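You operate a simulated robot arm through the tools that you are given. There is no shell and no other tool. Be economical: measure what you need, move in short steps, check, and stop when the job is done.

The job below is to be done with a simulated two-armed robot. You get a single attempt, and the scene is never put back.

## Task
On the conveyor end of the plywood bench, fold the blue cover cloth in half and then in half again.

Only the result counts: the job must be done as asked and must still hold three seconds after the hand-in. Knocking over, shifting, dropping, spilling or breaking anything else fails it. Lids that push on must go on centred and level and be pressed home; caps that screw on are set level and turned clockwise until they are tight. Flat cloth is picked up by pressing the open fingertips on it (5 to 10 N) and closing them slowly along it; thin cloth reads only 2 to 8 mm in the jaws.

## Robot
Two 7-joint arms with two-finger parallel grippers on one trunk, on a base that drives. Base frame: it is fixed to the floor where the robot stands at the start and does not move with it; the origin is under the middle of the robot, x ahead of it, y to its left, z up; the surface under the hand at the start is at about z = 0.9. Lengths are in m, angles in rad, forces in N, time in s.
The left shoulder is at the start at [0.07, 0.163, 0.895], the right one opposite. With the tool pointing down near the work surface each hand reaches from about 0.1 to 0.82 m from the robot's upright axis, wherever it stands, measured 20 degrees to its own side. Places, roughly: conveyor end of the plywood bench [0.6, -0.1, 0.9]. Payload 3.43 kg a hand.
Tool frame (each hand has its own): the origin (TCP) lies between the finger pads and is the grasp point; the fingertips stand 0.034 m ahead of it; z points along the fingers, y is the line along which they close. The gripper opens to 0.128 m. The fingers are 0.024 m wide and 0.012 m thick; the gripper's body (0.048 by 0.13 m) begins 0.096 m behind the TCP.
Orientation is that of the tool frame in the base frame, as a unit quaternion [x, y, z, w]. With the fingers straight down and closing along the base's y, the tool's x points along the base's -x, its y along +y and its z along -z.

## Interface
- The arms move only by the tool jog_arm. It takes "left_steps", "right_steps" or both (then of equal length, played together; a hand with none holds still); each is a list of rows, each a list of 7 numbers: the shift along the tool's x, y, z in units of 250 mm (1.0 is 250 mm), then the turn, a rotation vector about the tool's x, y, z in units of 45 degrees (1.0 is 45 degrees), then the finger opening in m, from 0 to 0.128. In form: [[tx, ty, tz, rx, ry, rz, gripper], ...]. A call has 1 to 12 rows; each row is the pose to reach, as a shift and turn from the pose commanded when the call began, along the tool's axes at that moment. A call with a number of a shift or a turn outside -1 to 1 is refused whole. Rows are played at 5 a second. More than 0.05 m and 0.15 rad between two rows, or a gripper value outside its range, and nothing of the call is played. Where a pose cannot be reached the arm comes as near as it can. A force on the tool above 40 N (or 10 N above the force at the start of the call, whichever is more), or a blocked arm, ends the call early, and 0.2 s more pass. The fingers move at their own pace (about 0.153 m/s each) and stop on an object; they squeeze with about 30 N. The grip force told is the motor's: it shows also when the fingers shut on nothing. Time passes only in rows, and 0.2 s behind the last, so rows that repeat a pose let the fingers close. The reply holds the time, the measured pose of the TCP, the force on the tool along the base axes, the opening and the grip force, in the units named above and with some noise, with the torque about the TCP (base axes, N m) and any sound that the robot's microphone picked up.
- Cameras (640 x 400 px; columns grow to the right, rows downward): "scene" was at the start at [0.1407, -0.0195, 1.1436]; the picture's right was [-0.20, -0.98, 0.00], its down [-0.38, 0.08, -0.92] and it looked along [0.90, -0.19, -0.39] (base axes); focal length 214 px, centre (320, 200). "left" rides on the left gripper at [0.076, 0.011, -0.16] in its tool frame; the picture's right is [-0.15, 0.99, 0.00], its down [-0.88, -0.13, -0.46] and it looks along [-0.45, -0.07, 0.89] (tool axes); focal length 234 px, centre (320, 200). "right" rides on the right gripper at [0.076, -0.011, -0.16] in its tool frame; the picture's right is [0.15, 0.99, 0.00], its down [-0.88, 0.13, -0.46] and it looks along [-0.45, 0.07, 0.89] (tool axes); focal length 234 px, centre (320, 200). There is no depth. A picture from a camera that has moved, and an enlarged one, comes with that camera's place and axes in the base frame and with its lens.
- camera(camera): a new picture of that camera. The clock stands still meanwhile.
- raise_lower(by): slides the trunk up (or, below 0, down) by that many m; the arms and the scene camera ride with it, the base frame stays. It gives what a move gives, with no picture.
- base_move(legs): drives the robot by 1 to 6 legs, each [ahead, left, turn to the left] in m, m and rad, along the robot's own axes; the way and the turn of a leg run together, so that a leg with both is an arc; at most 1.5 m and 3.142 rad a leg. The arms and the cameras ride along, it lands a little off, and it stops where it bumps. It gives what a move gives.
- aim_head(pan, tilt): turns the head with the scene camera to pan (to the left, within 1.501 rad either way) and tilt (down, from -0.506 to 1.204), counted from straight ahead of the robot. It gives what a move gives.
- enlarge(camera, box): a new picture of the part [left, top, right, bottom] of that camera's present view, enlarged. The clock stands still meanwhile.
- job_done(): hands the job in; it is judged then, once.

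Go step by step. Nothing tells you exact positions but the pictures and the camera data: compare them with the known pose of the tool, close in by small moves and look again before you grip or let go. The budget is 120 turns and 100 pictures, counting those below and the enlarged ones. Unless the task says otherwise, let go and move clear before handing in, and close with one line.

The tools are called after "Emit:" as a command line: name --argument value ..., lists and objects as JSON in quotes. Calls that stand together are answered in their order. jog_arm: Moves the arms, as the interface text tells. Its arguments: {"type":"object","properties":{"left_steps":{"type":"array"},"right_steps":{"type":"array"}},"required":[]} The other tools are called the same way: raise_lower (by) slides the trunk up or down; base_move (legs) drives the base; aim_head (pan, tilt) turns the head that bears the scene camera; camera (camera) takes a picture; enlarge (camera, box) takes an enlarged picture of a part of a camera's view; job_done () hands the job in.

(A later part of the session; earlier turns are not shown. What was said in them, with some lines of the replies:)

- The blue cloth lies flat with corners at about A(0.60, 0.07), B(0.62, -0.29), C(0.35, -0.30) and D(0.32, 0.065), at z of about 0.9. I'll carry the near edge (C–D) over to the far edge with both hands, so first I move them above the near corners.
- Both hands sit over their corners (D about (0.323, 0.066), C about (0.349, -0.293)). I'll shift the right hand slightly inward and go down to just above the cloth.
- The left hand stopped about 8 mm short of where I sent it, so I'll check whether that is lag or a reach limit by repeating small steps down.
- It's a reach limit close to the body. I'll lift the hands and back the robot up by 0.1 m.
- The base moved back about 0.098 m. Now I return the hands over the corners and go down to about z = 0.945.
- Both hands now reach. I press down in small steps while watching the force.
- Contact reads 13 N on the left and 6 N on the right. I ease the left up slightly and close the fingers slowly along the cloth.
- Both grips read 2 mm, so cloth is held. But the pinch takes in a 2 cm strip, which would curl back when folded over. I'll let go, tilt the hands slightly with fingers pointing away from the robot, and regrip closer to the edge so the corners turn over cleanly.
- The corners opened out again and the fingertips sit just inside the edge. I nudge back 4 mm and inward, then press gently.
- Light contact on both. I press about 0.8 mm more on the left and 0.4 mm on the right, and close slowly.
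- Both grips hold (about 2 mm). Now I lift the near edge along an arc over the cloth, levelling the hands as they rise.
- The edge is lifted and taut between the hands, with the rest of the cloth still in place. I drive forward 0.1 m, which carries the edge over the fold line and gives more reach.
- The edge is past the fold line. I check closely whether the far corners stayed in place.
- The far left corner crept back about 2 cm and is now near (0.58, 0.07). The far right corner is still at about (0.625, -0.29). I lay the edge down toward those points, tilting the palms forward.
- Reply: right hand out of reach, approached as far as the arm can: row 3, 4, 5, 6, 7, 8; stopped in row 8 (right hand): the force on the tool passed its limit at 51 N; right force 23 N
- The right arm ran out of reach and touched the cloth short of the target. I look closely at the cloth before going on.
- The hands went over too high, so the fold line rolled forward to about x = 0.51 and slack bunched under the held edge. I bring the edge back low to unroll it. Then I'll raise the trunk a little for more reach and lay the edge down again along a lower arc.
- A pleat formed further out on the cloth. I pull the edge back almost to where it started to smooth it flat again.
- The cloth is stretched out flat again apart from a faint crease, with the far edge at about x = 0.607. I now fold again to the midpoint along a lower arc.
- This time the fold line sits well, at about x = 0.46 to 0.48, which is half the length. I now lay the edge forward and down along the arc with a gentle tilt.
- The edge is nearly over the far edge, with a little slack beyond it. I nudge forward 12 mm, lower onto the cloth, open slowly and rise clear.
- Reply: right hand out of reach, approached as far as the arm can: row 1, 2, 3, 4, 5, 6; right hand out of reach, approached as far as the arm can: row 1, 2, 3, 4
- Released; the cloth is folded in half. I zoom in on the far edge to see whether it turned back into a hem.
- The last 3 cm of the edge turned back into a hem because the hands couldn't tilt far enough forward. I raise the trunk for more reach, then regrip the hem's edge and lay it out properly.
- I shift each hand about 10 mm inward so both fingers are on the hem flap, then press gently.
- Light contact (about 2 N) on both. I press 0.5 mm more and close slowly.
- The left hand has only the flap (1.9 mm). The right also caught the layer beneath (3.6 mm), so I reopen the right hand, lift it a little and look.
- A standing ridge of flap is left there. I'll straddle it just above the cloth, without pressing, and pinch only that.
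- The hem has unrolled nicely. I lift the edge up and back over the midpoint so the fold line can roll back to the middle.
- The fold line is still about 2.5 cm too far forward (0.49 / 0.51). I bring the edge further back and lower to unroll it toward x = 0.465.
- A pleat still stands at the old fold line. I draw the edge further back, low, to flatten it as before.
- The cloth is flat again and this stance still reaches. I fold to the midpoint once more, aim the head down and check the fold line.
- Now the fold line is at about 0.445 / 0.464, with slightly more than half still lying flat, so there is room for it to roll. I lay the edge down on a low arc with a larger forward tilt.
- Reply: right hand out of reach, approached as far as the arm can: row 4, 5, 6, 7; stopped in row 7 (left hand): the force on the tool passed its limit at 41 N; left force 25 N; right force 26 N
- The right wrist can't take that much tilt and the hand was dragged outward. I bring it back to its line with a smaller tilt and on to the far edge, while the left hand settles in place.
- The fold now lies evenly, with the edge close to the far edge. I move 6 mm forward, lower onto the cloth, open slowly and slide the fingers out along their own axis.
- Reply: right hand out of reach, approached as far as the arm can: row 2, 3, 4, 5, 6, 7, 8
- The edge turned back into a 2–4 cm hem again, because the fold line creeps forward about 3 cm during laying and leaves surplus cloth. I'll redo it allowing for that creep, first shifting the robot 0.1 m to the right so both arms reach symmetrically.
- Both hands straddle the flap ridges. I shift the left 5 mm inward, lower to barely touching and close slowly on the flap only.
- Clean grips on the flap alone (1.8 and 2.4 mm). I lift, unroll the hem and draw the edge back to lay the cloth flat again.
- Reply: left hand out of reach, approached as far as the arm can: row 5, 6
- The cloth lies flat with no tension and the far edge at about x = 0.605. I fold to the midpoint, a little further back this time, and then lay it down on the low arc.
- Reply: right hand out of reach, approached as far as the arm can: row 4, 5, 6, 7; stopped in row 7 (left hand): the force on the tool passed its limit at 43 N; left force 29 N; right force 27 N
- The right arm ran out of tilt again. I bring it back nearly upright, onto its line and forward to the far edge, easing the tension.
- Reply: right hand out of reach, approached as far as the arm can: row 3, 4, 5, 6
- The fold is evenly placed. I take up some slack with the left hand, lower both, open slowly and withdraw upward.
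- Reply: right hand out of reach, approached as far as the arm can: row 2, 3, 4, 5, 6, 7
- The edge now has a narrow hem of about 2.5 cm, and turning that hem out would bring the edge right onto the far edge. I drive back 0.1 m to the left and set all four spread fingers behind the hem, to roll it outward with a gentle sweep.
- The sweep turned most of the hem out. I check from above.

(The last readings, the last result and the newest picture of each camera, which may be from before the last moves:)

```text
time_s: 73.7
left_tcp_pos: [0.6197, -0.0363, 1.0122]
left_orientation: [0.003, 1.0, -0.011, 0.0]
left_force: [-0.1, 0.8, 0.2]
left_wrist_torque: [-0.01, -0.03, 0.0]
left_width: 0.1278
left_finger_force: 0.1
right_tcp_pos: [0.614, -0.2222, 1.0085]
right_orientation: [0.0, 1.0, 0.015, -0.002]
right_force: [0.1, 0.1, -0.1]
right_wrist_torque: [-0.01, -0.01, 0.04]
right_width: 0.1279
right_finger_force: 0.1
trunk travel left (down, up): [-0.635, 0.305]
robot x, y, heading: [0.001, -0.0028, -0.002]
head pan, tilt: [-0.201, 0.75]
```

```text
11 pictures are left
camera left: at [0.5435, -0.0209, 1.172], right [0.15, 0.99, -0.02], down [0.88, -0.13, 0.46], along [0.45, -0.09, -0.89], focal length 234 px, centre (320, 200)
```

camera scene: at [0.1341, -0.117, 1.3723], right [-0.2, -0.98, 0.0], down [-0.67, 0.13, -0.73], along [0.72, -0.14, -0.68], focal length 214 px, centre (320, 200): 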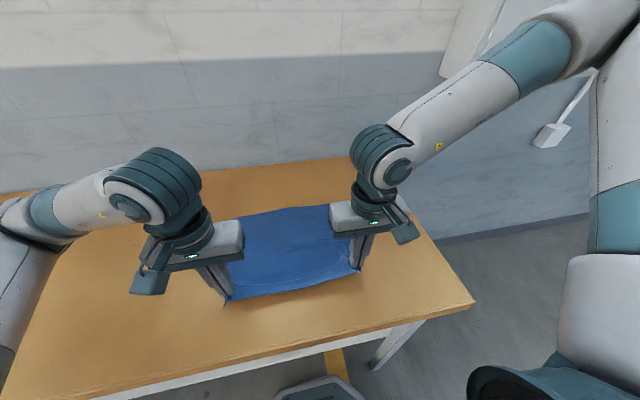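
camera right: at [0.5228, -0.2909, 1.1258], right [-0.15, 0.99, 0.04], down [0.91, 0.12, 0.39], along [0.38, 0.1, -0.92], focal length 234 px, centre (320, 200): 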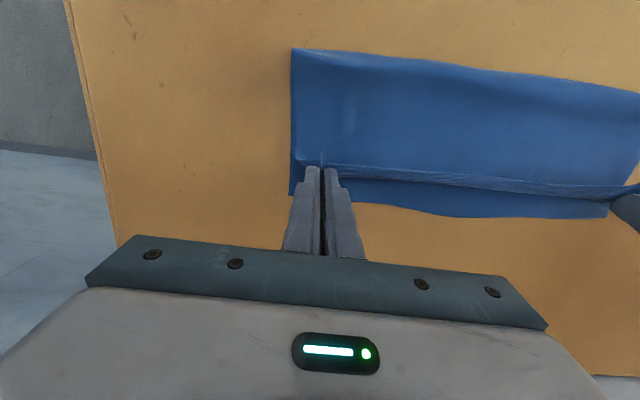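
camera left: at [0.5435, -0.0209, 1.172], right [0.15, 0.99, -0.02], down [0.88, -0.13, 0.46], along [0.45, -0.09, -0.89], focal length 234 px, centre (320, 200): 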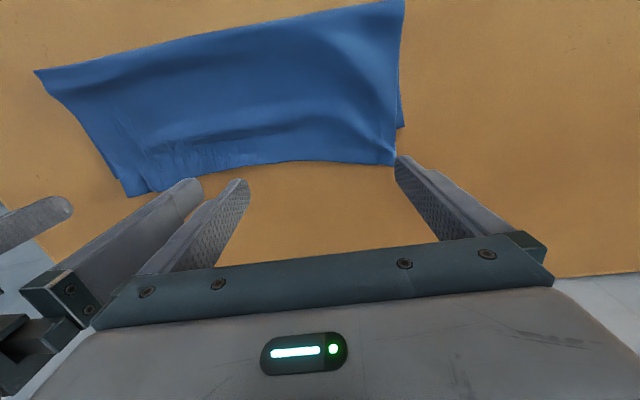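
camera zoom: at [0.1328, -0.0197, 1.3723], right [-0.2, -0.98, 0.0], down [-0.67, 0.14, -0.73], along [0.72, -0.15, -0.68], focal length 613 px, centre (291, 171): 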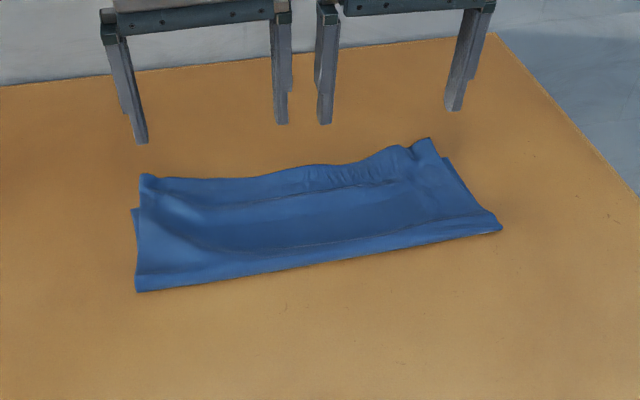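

The hem is fully turned out: a clean double layer, x 0.49 to 0.63 and y 0.055 to -0.30. For the second fold the left hand will carry the left short edge over to the right edge, so I park the right hand and centre the robot.

Emit:
jog_arm --left_steps '[[0.04, 0.105, 0, 0, 0, 0, 0.1], [0.08, 0.211, 0, 0, 0, 0, 0.06], [0.12, 0.316, 0, 0, 0, 0, 0.032], [0.16, 0.422, 0.02, 0, 0, 0, 0.032], [0.2, 0.528, 0.03, 0, 0, 0, 0.032], [0.24, 0.633, 0.04, 0, 0, 0, 0.032]]' --right_steps '[[0.1, -0.08, -0.1, 0, 0, 0, 0.1], [0.21, -0.17, -0.2, 0, 0, 0, 0.06], [0.32, -0.26, -0.3, 0, 0, 0, 0.032], [0.43, -0.35, -0.4, 0, 0, 0, 0.032], [0.54, -0.44, -0.5, 0, 0, 0, 0.032], [0.64, -0.52, -0.6, 0, 0, 0, 0.032]]'

Emit:
base_move --legs '[[0, -0.1, 0]]'

Emit:
camera --camera "left"

```text
time_s: 75.1
left_tcp_pos: [0.5594, 0.1241, 1.0018]
left_orientation: [0.002, 1.0, -0.012, 0.001]
left_force: [0.8, -0.6, -0.1]
left_wrist_torque: [-0.03, -0.02, -0.04]
left_width: 0.0323
left_finger_force: 0.1
right_tcp_pos: [0.4523, -0.3531, 1.154]
right_orientation: [0.0, 1.0, 0.015, -0.002]
right_force: [-0.4, -0.7, 0.6]
right_wrist_torque: [-0.01, -0.04, 0.01]
right_width: 0.0318
right_finger_force: 0.1
trunk travel left (down, up): [-0.635, 0.305]
robot x, y, heading: [0.0015, -0.0033, -0.001]
head pan, tilt: [-0.201, 0.75]
```

```text
time_s: 76.2
left_tcp_pos: [0.5613, 0.0233, 1.0002]
left_orientation: [0.003, 1.0, -0.011, -0.001]
left_force: [0.1, -0.5, -0.3]
left_wrist_torque: [0.01, 0.0, 0.0]
left_width: 0.0321
left_finger_force: 0.0
right_tcp_pos: [0.4565, -0.4541, 1.1533]
right_orientation: [0.0, 1.0, 0.015, -0.001]
right_force: [-0.3, 0.0, 0.2]
right_wrist_torque: [0.01, 0.02, 0.0]
right_width: 0.0319
right_finger_force: 0.0
trunk travel left (down, up): [-0.635, 0.305]
robot x, y, heading: [0.0012, -0.1006, -0.004]
head pan, tilt: [-0.201, 0.75]
```

```text
10 pictures are left
camera left: at [0.4851, 0.0387, 1.1595], right [0.15, 0.99, -0.02], down [0.88, -0.12, 0.46], along [0.45, -0.09, -0.89], focal length 234 px, centre (320, 200)
```

left: 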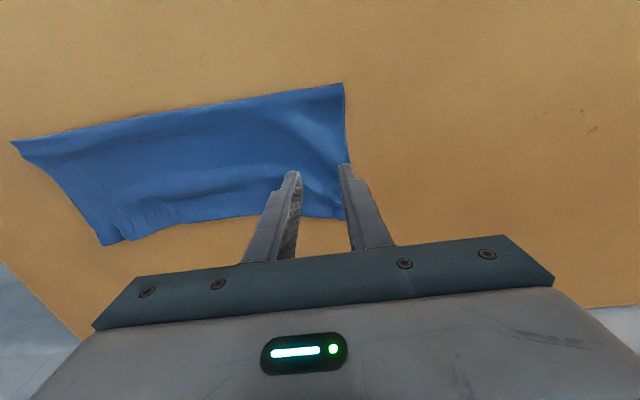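

The left fingers are over the left short edge (edge at y of about 0.051). I lower and press onto the double layer.

Emit:
jog_arm --left_steps '[[0, -0.012, 0.12, 0, 0, 0, 0.032], [0, -0.012, 0.22, 0, 0, 0, 0.032], [0, -0.012, 0.24, 0, 0, 0, 0.032], [0, -0.012, 0.25, 0, 0, 0, 0.032], [0, -0.012, 0.25, 0, 0, 0, 0.032]]'

```text
time_s: 77.4
left_tcp_pos: [0.5607, 0.0203, 0.9378]
left_orientation: [0.002, 1.0, -0.01, -0.001]
left_force: [-1.4, 0.5, 0.2]
left_wrist_torque: [0.02, 0.03, 0.02]
left_width: 0.0323
left_finger_force: 0.0
right_tcp_pos: [0.455, -0.4539, 1.154]
right_orientation: [0.001, 1.0, 0.014, -0.002]
right_force: [0.1, 0.0, -0.1]
right_wrist_torque: [0.0, -0.03, -0.02]
right_width: 0.0318
right_finger_force: 0.1
trunk travel left (down, up): [-0.635, 0.305]
robot x, y, heading: [0.0022, -0.1032, -0.002]
head pan, tilt: [-0.201, 0.75]
```

Emit:
jog_arm --left_steps '[[0, 0, 0.004, 0, 0, 0, 0.032], [0, 0, 0.008, 0, 0, 0, 0.032], [0, 0, 0.008, 0, 0, 0, 0.032]]'

```text
time_s: 78.2
left_tcp_pos: [0.5604, 0.0196, 0.9366]
left_orientation: [0.002, 1.0, -0.011, 0.001]
left_force: [3.2, 0.4, 12.2]
left_wrist_torque: [0.35, -0.09, -0.05]
left_width: 0.0323
left_finger_force: 0.1
right_tcp_pos: [0.4548, -0.4533, 1.1547]
right_orientation: [0.001, 1.0, 0.015, -0.002]
right_force: [-0.6, -0.5, 0.5]
right_wrist_torque: [0.01, 0.01, 0.02]
right_width: 0.032
right_finger_force: 0.1
trunk travel left (down, up): [-0.635, 0.305]
robot x, y, heading: [0.0008, -0.1027, -0.002]
head pan, tilt: [-0.201, 0.75]
```

Pressing with 12 N, which should take both layers. I close slowly.

Emit:
jog_arm --left_steps '[[0, 0, 0, 0, 0, 0, 0.029], [0, 0, 0, 0, 0, 0, 0.026], [0, 0, 0, 0, 0, 0, 0.023], [0, 0, 0, 0, 0, 0, 0.02], [0, 0, 0, 0, 0, 0, 0.017], [0, 0, 0, 0, 0, 0, 0.014], [0, 0, 0, 0, 0, 0, 0.011], [0, 0, 0, 0, 0, 0, 0.008], [0, 0, 0, 0, 0, 0, 0.005], [0, 0, 0, 0, 0, 0, 0.002], [0, 0, 0, 0, 0, 0, 0], [0, 0, 0, 0, 0, 0, 0]]'

Emit:
enlarge --camera "left" --box '[200, 60, 440, 220]'

```text
time_s: 80.8
left_tcp_pos: [0.5598, 0.0206, 0.936]
left_orientation: [0.003, 1.0, -0.01, 0.0]
left_force: [1.2, 4.2, 17.5]
left_wrist_torque: [0.29, 0.0, -0.02]
left_width: 0.0023
left_finger_force: 29.9
right_tcp_pos: [0.455, -0.4536, 1.1548]
right_orientation: [0.001, 1.0, 0.015, -0.002]
right_force: [0.1, -0.3, -0.2]
right_wrist_torque: [0.04, 0.03, -0.03]
right_width: 0.032
right_finger_force: 0.1
trunk travel left (down, up): [-0.635, 0.305]
robot x, y, heading: [0.002, -0.1018, 0.0]
head pan, tilt: [-0.201, 0.75]
```

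```text
2.50 times, centred on (320, 140) of left
camera zoom: at [0.4828, 0.0352, 1.0956], right [0.15, 0.99, -0.02], down [0.88, -0.12, 0.46], along [0.45, -0.09, -0.89], focal length 585 px, centre (320, 350)
```

zoom: 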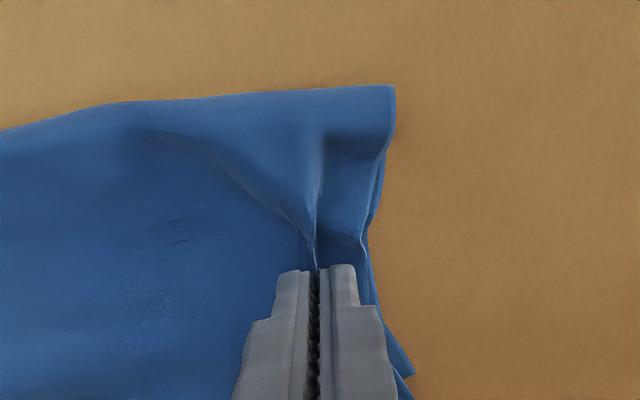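

Only 2.3 mm in the jaws, so probably just the top layer. I reopen and set the outer finger on the bench just outside the edge, so that closing pushes both layers up together.

Emit:
jog_arm --left_steps '[[0, 0, 0, 0, 0, 0, 0.012], [0, 0, 0, 0, 0, 0, 0.024], [0, 0, 0, 0, 0, 0, 0.034], [0, 0, -0.06, 0, 0, 0, 0.044], [0, 0.05, -0.06, 0, 0, 0, 0.044], [0, 0.05, -0.015, 0, 0, 0, 0.044], [0, 0.05, 0.0, 0, 0, 0, 0.044], [0, 0.05, 0.003, 0, 0, 0, 0.044]]'

Emit:
enlarge --camera "left" --box '[200, 60, 440, 220]'

```text
time_s: 82.6
left_tcp_pos: [0.56, 0.0311, 0.9368]
left_orientation: [0.003, 1.0, -0.011, 0.001]
left_force: [0.3, 0.7, 15.0]
left_wrist_torque: [0.39, -0.01, -0.03]
left_width: 0.0447
left_finger_force: 0.7
right_tcp_pos: [0.4541, -0.4538, 1.1539]
right_orientation: [0.001, 1.0, 0.015, -0.001]
right_force: [-0.3, -0.7, -0.4]
right_wrist_torque: [-0.01, 0.01, 0.02]
right_width: 0.032
right_finger_force: 0.0
trunk travel left (down, up): [-0.635, 0.305]
robot x, y, heading: [0.0011, -0.1016, 0.001]
head pan, tilt: [-0.201, 0.75]
```

```text
2.50 times, centred on (320, 140) of left
camera zoom: at [0.484, 0.0474, 1.0958], right [0.15, 0.99, -0.02], down [0.88, -0.12, 0.46], along [0.45, -0.09, -0.89], focal length 585 px, centre (320, 350)
```

zoom: 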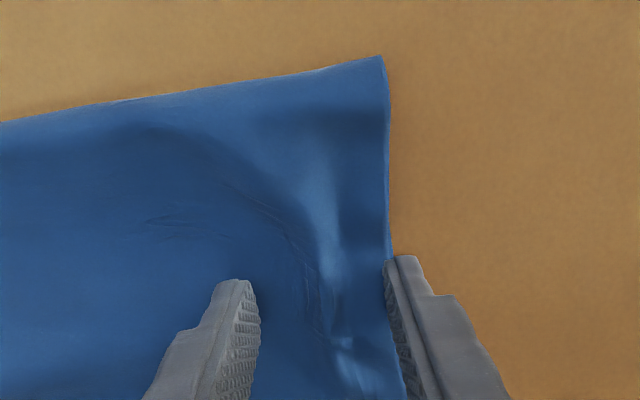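

The outer finger is right at the edge, but the inner finger carries all the load. I roll the hand slightly so the outer tip reaches the bench, then close slowly.

Emit:
jog_arm --left_steps '[[0, 0, 0, 0.08, 0, 0, 0.044], [0, 0, 0, 0.08, 0, 0, 0.038], [0, 0, 0, 0.08, 0, 0, 0.033], [0, 0, 0, 0.08, 0, 0, 0.028], [0, 0, 0, 0.08, 0, 0, 0.023], [0, 0, 0, 0.08, 0, 0, 0.019], [0, 0, 0, 0.08, 0, 0, 0.015], [0, 0, 0, 0.08, 0, 0, 0.011], [0, 0, 0, 0.08, 0, 0, 0.008], [0, 0, 0, 0.08, 0, 0, 0.004], [0, 0, 0, 0.08, 0, 0, 0], [0, 0, 0, 0.08, 0, 0, 0]]'

```text
time_s: 85.2
left_tcp_pos: [0.5602, 0.0299, 0.9371]
left_orientation: [0.003, 0.999, -0.042, 0.0]
left_force: [0.4, -7.1, 26.9]
left_wrist_torque: [-0.18, -0.07, 0.0]
left_width: 0.0035
left_finger_force: 29.9
right_tcp_pos: [0.4539, -0.4553, 1.1553]
right_orientation: [0.001, 1.0, 0.016, -0.002]
right_force: [0.3, -1.1, -0.3]
right_wrist_torque: [0.04, 0.03, -0.01]
right_width: 0.0319
right_finger_force: 0.0
trunk travel left (down, up): [-0.635, 0.305]
robot x, y, heading: [0.0022, -0.1023, 0.005]
head pan, tilt: [-0.201, 0.75]
```

3.5 mm now, so both layers are held. I lift and carry the edge on a low arc toward the right, stopping past the middle to check.

Emit:
jog_arm --left_steps '[[0, -0.09, -0.155, -0.05, 0, 0, 0], [0, -0.2185, -0.287, -0.1, 0, 0, 0], [0, -0.364, -0.37, -0.15, 0, 0, 0], [0, -0.506, -0.401, -0.2, 0, 0, 0], [0, -0.626, -0.393, -0.25, 0, 0, 0], [0, -0.725, -0.367, -0.3, 0, 0, 0]]'

Emit:
enlarge --camera "scene" --box '[140, 120, 440, 300]'

```text
time_s: 86.6
left_tcp_pos: [0.5589, -0.1423, 1.041]
left_orientation: [0.003, 0.997, 0.077, 0.0]
left_force: [0.1, -0.8, -0.5]
left_wrist_torque: [-0.03, -0.01, 0.03]
left_width: 0.003
left_finger_force: 30.2
right_tcp_pos: [0.4559, -0.4553, 1.1544]
right_orientation: [0.002, 1.0, 0.016, -0.002]
right_force: [0.4, 0.5, -0.2]
right_wrist_torque: [0.0, -0.02, -0.01]
right_width: 0.0319
right_finger_force: 0.1
trunk travel left (down, up): [-0.635, 0.305]
robot x, y, heading: [0.0004, -0.1005, 0.003]
head pan, tilt: [-0.201, 0.75]
```

```text
2.13 times, centred on (290, 210) of scene
camera zoom: at [0.1343, -0.1213, 1.3722], right [-0.2, -0.98, 0.0], down [-0.67, 0.14, -0.73], along [0.72, -0.14, -0.68], focal length 458 px, centre (384, 179)
```

zoom: 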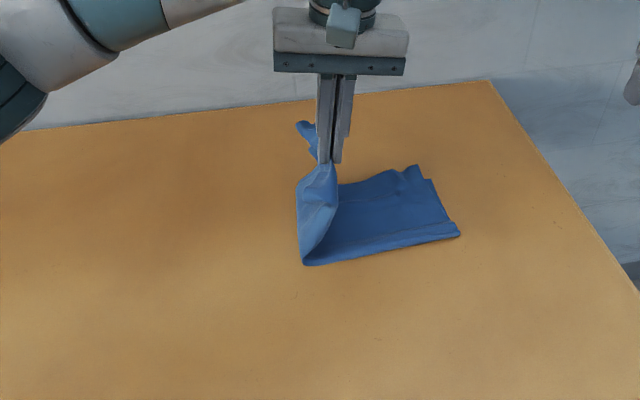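

Both layers are lifted, with the fold touching at about y = -0.09, which leaves room for creep. I continue down to the right edge.

Emit:
jog_arm --left_steps '[[0, -0.1235, 0.013, -0.08, 0, 0, 0], [0, -0.2506, 0.05, -0.16, 0, 0, 0], [0, -0.372, 0.104, -0.24, 0, 0, 0], [0, -0.479, 0.1686, -0.32, 0, 0, 0], [0, -0.569, 0.2275, -0.38, 0, 0, 0], [0, -0.6385, 0.2815, -0.4, 0, 0, 0], [0, -0.6385, 0.2815, -0.4, 0, 0, 0]]'

```text
time_s: 88.2
left_tcp_pos: [0.5594, -0.2773, 0.9472]
left_orientation: [0.002, 0.973, 0.231, 0.0]
left_force: [0.2, 0.0, 1.2]
left_wrist_torque: [-0.05, 0.0, 0.0]
left_width: 0.003
left_finger_force: 30.3
left hand out of reach, approached as far as the arm can: row 6, 7
right_tcp_pos: [0.4547, -0.4527, 1.1549]
right_orientation: [0.001, 1.0, 0.015, -0.002]
right_force: [0.9, -0.5, -0.6]
right_wrist_torque: [-0.04, 0.0, 0.02]
right_width: 0.0318
right_finger_force: 0.1
trunk travel left (down, up): [-0.635, 0.305]
robot x, y, heading: [0.0051, -0.1045, -0.001]
head pan, tilt: [-0.201, 0.75]
```

It landed about 1 cm short in y because of reach. I shift the base 2 cm right to carry it there, then open slowly and lift off.

Emit:
base_move --legs '[[0, -0.02, 0]]'

Emit:
jog_arm --left_steps '[[0, 0, 0.01, 0, 0, 0, 0], [0, 0, 0.01, 0, 0, 0, 0.01], [0, 0, 0.01, 0, 0, 0, 0.02], [0, 0, 0.01, 0, 0, 0, 0.03], [0, 0, 0.01, 0, 0, 0, 0.04], [0.0, 0.02, -0.04, 0, 0, 0, 0.04], [0, 0.1, -0.2, 0.1, 0, 0, 0.04], [0, 0.2, -0.35, 0.25, 0, 0, 0.04], [0, 0.3, -0.5, 0.4, 0, 0, 0.04]]'

Emit:
enlarge --camera "scene" --box '[200, 120, 440, 280]'

```text
time_s: 89.0
left_tcp_pos: [0.5601, -0.2949, 0.9478]
left_orientation: [0.002, 0.973, 0.229, 0.0]
left_force: [-0.2, -0.2, 0.0]
left_wrist_torque: [-0.1, -0.02, 0.03]
left_width: 0.0027
left_finger_force: 29.9
right_tcp_pos: [0.4558, -0.4706, 1.1545]
right_orientation: [0.0, 1.0, 0.013, -0.002]
right_force: [-0.1, 0.2, 0.1]
right_wrist_torque: [-0.05, 0.02, 0.04]
right_width: 0.0318
right_finger_force: 0.1
trunk travel left (down, up): [-0.635, 0.305]
robot x, y, heading: [0.0033, -0.1217, 0.007]
head pan, tilt: [-0.201, 0.75]
```

```text
time_s: 91.0
left_tcp_pos: [0.56, -0.2841, 1.0941]
left_orientation: [0.002, 0.997, 0.074, -0.001]
left_force: [0.4, 0.1, -0.1]
left_wrist_torque: [0.01, -0.05, 0.02]
left_width: 0.0398
left_finger_force: 0.1
right_tcp_pos: [0.4547, -0.4718, 1.1548]
right_orientation: [0.0, 1.0, 0.013, -0.002]
right_force: [0.0, -1.5, 0.3]
right_wrist_torque: [-0.03, -0.01, -0.01]
right_width: 0.032
right_finger_force: 0.1
trunk travel left (down, up): [-0.635, 0.305]
robot x, y, heading: [0.0058, -0.1226, 0.004]
head pan, tilt: [-0.201, 0.75]
```

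```text
2.50 times, centred on (320, 200) of scene
camera zoom: at [0.1335, -0.1378, 1.3723], right [-0.2, -0.98, 0.0], down [-0.67, 0.13, -0.73], along [0.72, -0.15, -0.68], focal length 536 px, centre (320, 200)
```

zoom: 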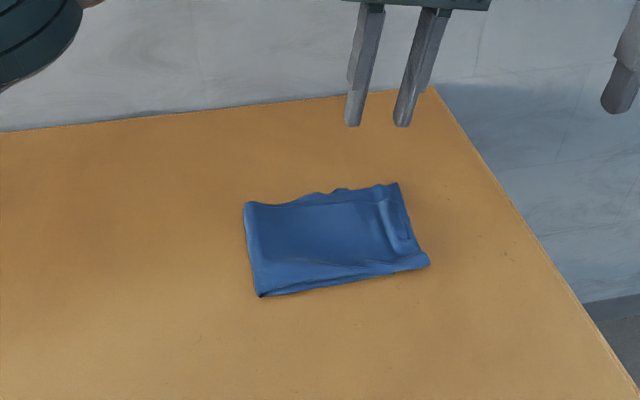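

That looks like a tidy quarter with a small turned ridge near the right edge. I check it from above.

Emit:
camera --camera "left"

```text
5 pictures are left
camera left: at [0.4827, -0.2972, 1.2528], right [0.15, 0.98, 0.15], down [0.88, -0.2, 0.43], along [0.45, 0.06, -0.89], focal length 234 px, centre (320, 200)
```

left: 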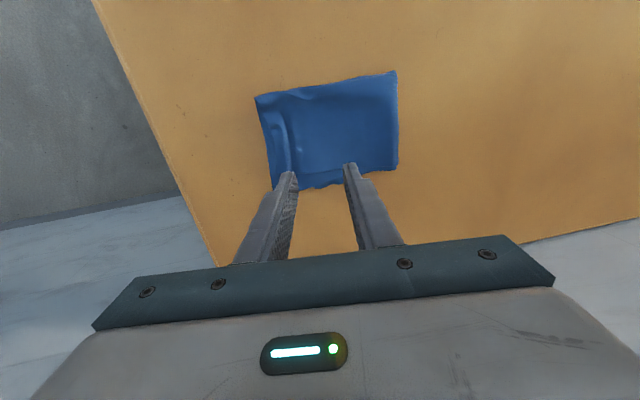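

Emit:
enlarge --camera "left" --box '[245, 65, 405, 195]'

```text
3.08 times, centred on (325, 130) of left
camera zoom: at [0.4827, -0.2972, 1.2528], right [0.15, 0.98, 0.15], down [0.88, -0.2, 0.43], along [0.45, 0.06, -0.89], focal length 720 px, centre (305, 415)
```

zoom: 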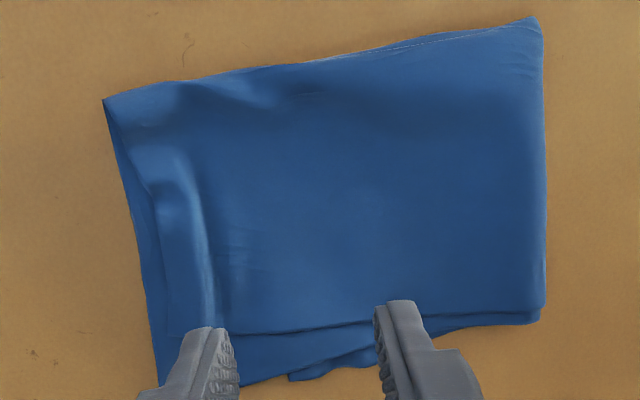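

The cloth is now a neat four-layer quarter with edges and corners close to aligned, and both hands are open and well clear. I hand in.

Emit:
job_done

```text
The job is handed in.
```

I folded the blue cloth in half and then in half again on the conveyor end of the bench, and handed the job in. The layers don't match up perfectly: one corner of the first fold overlaps by about 4 cm, and a small pinch ridge remains near the right edge.
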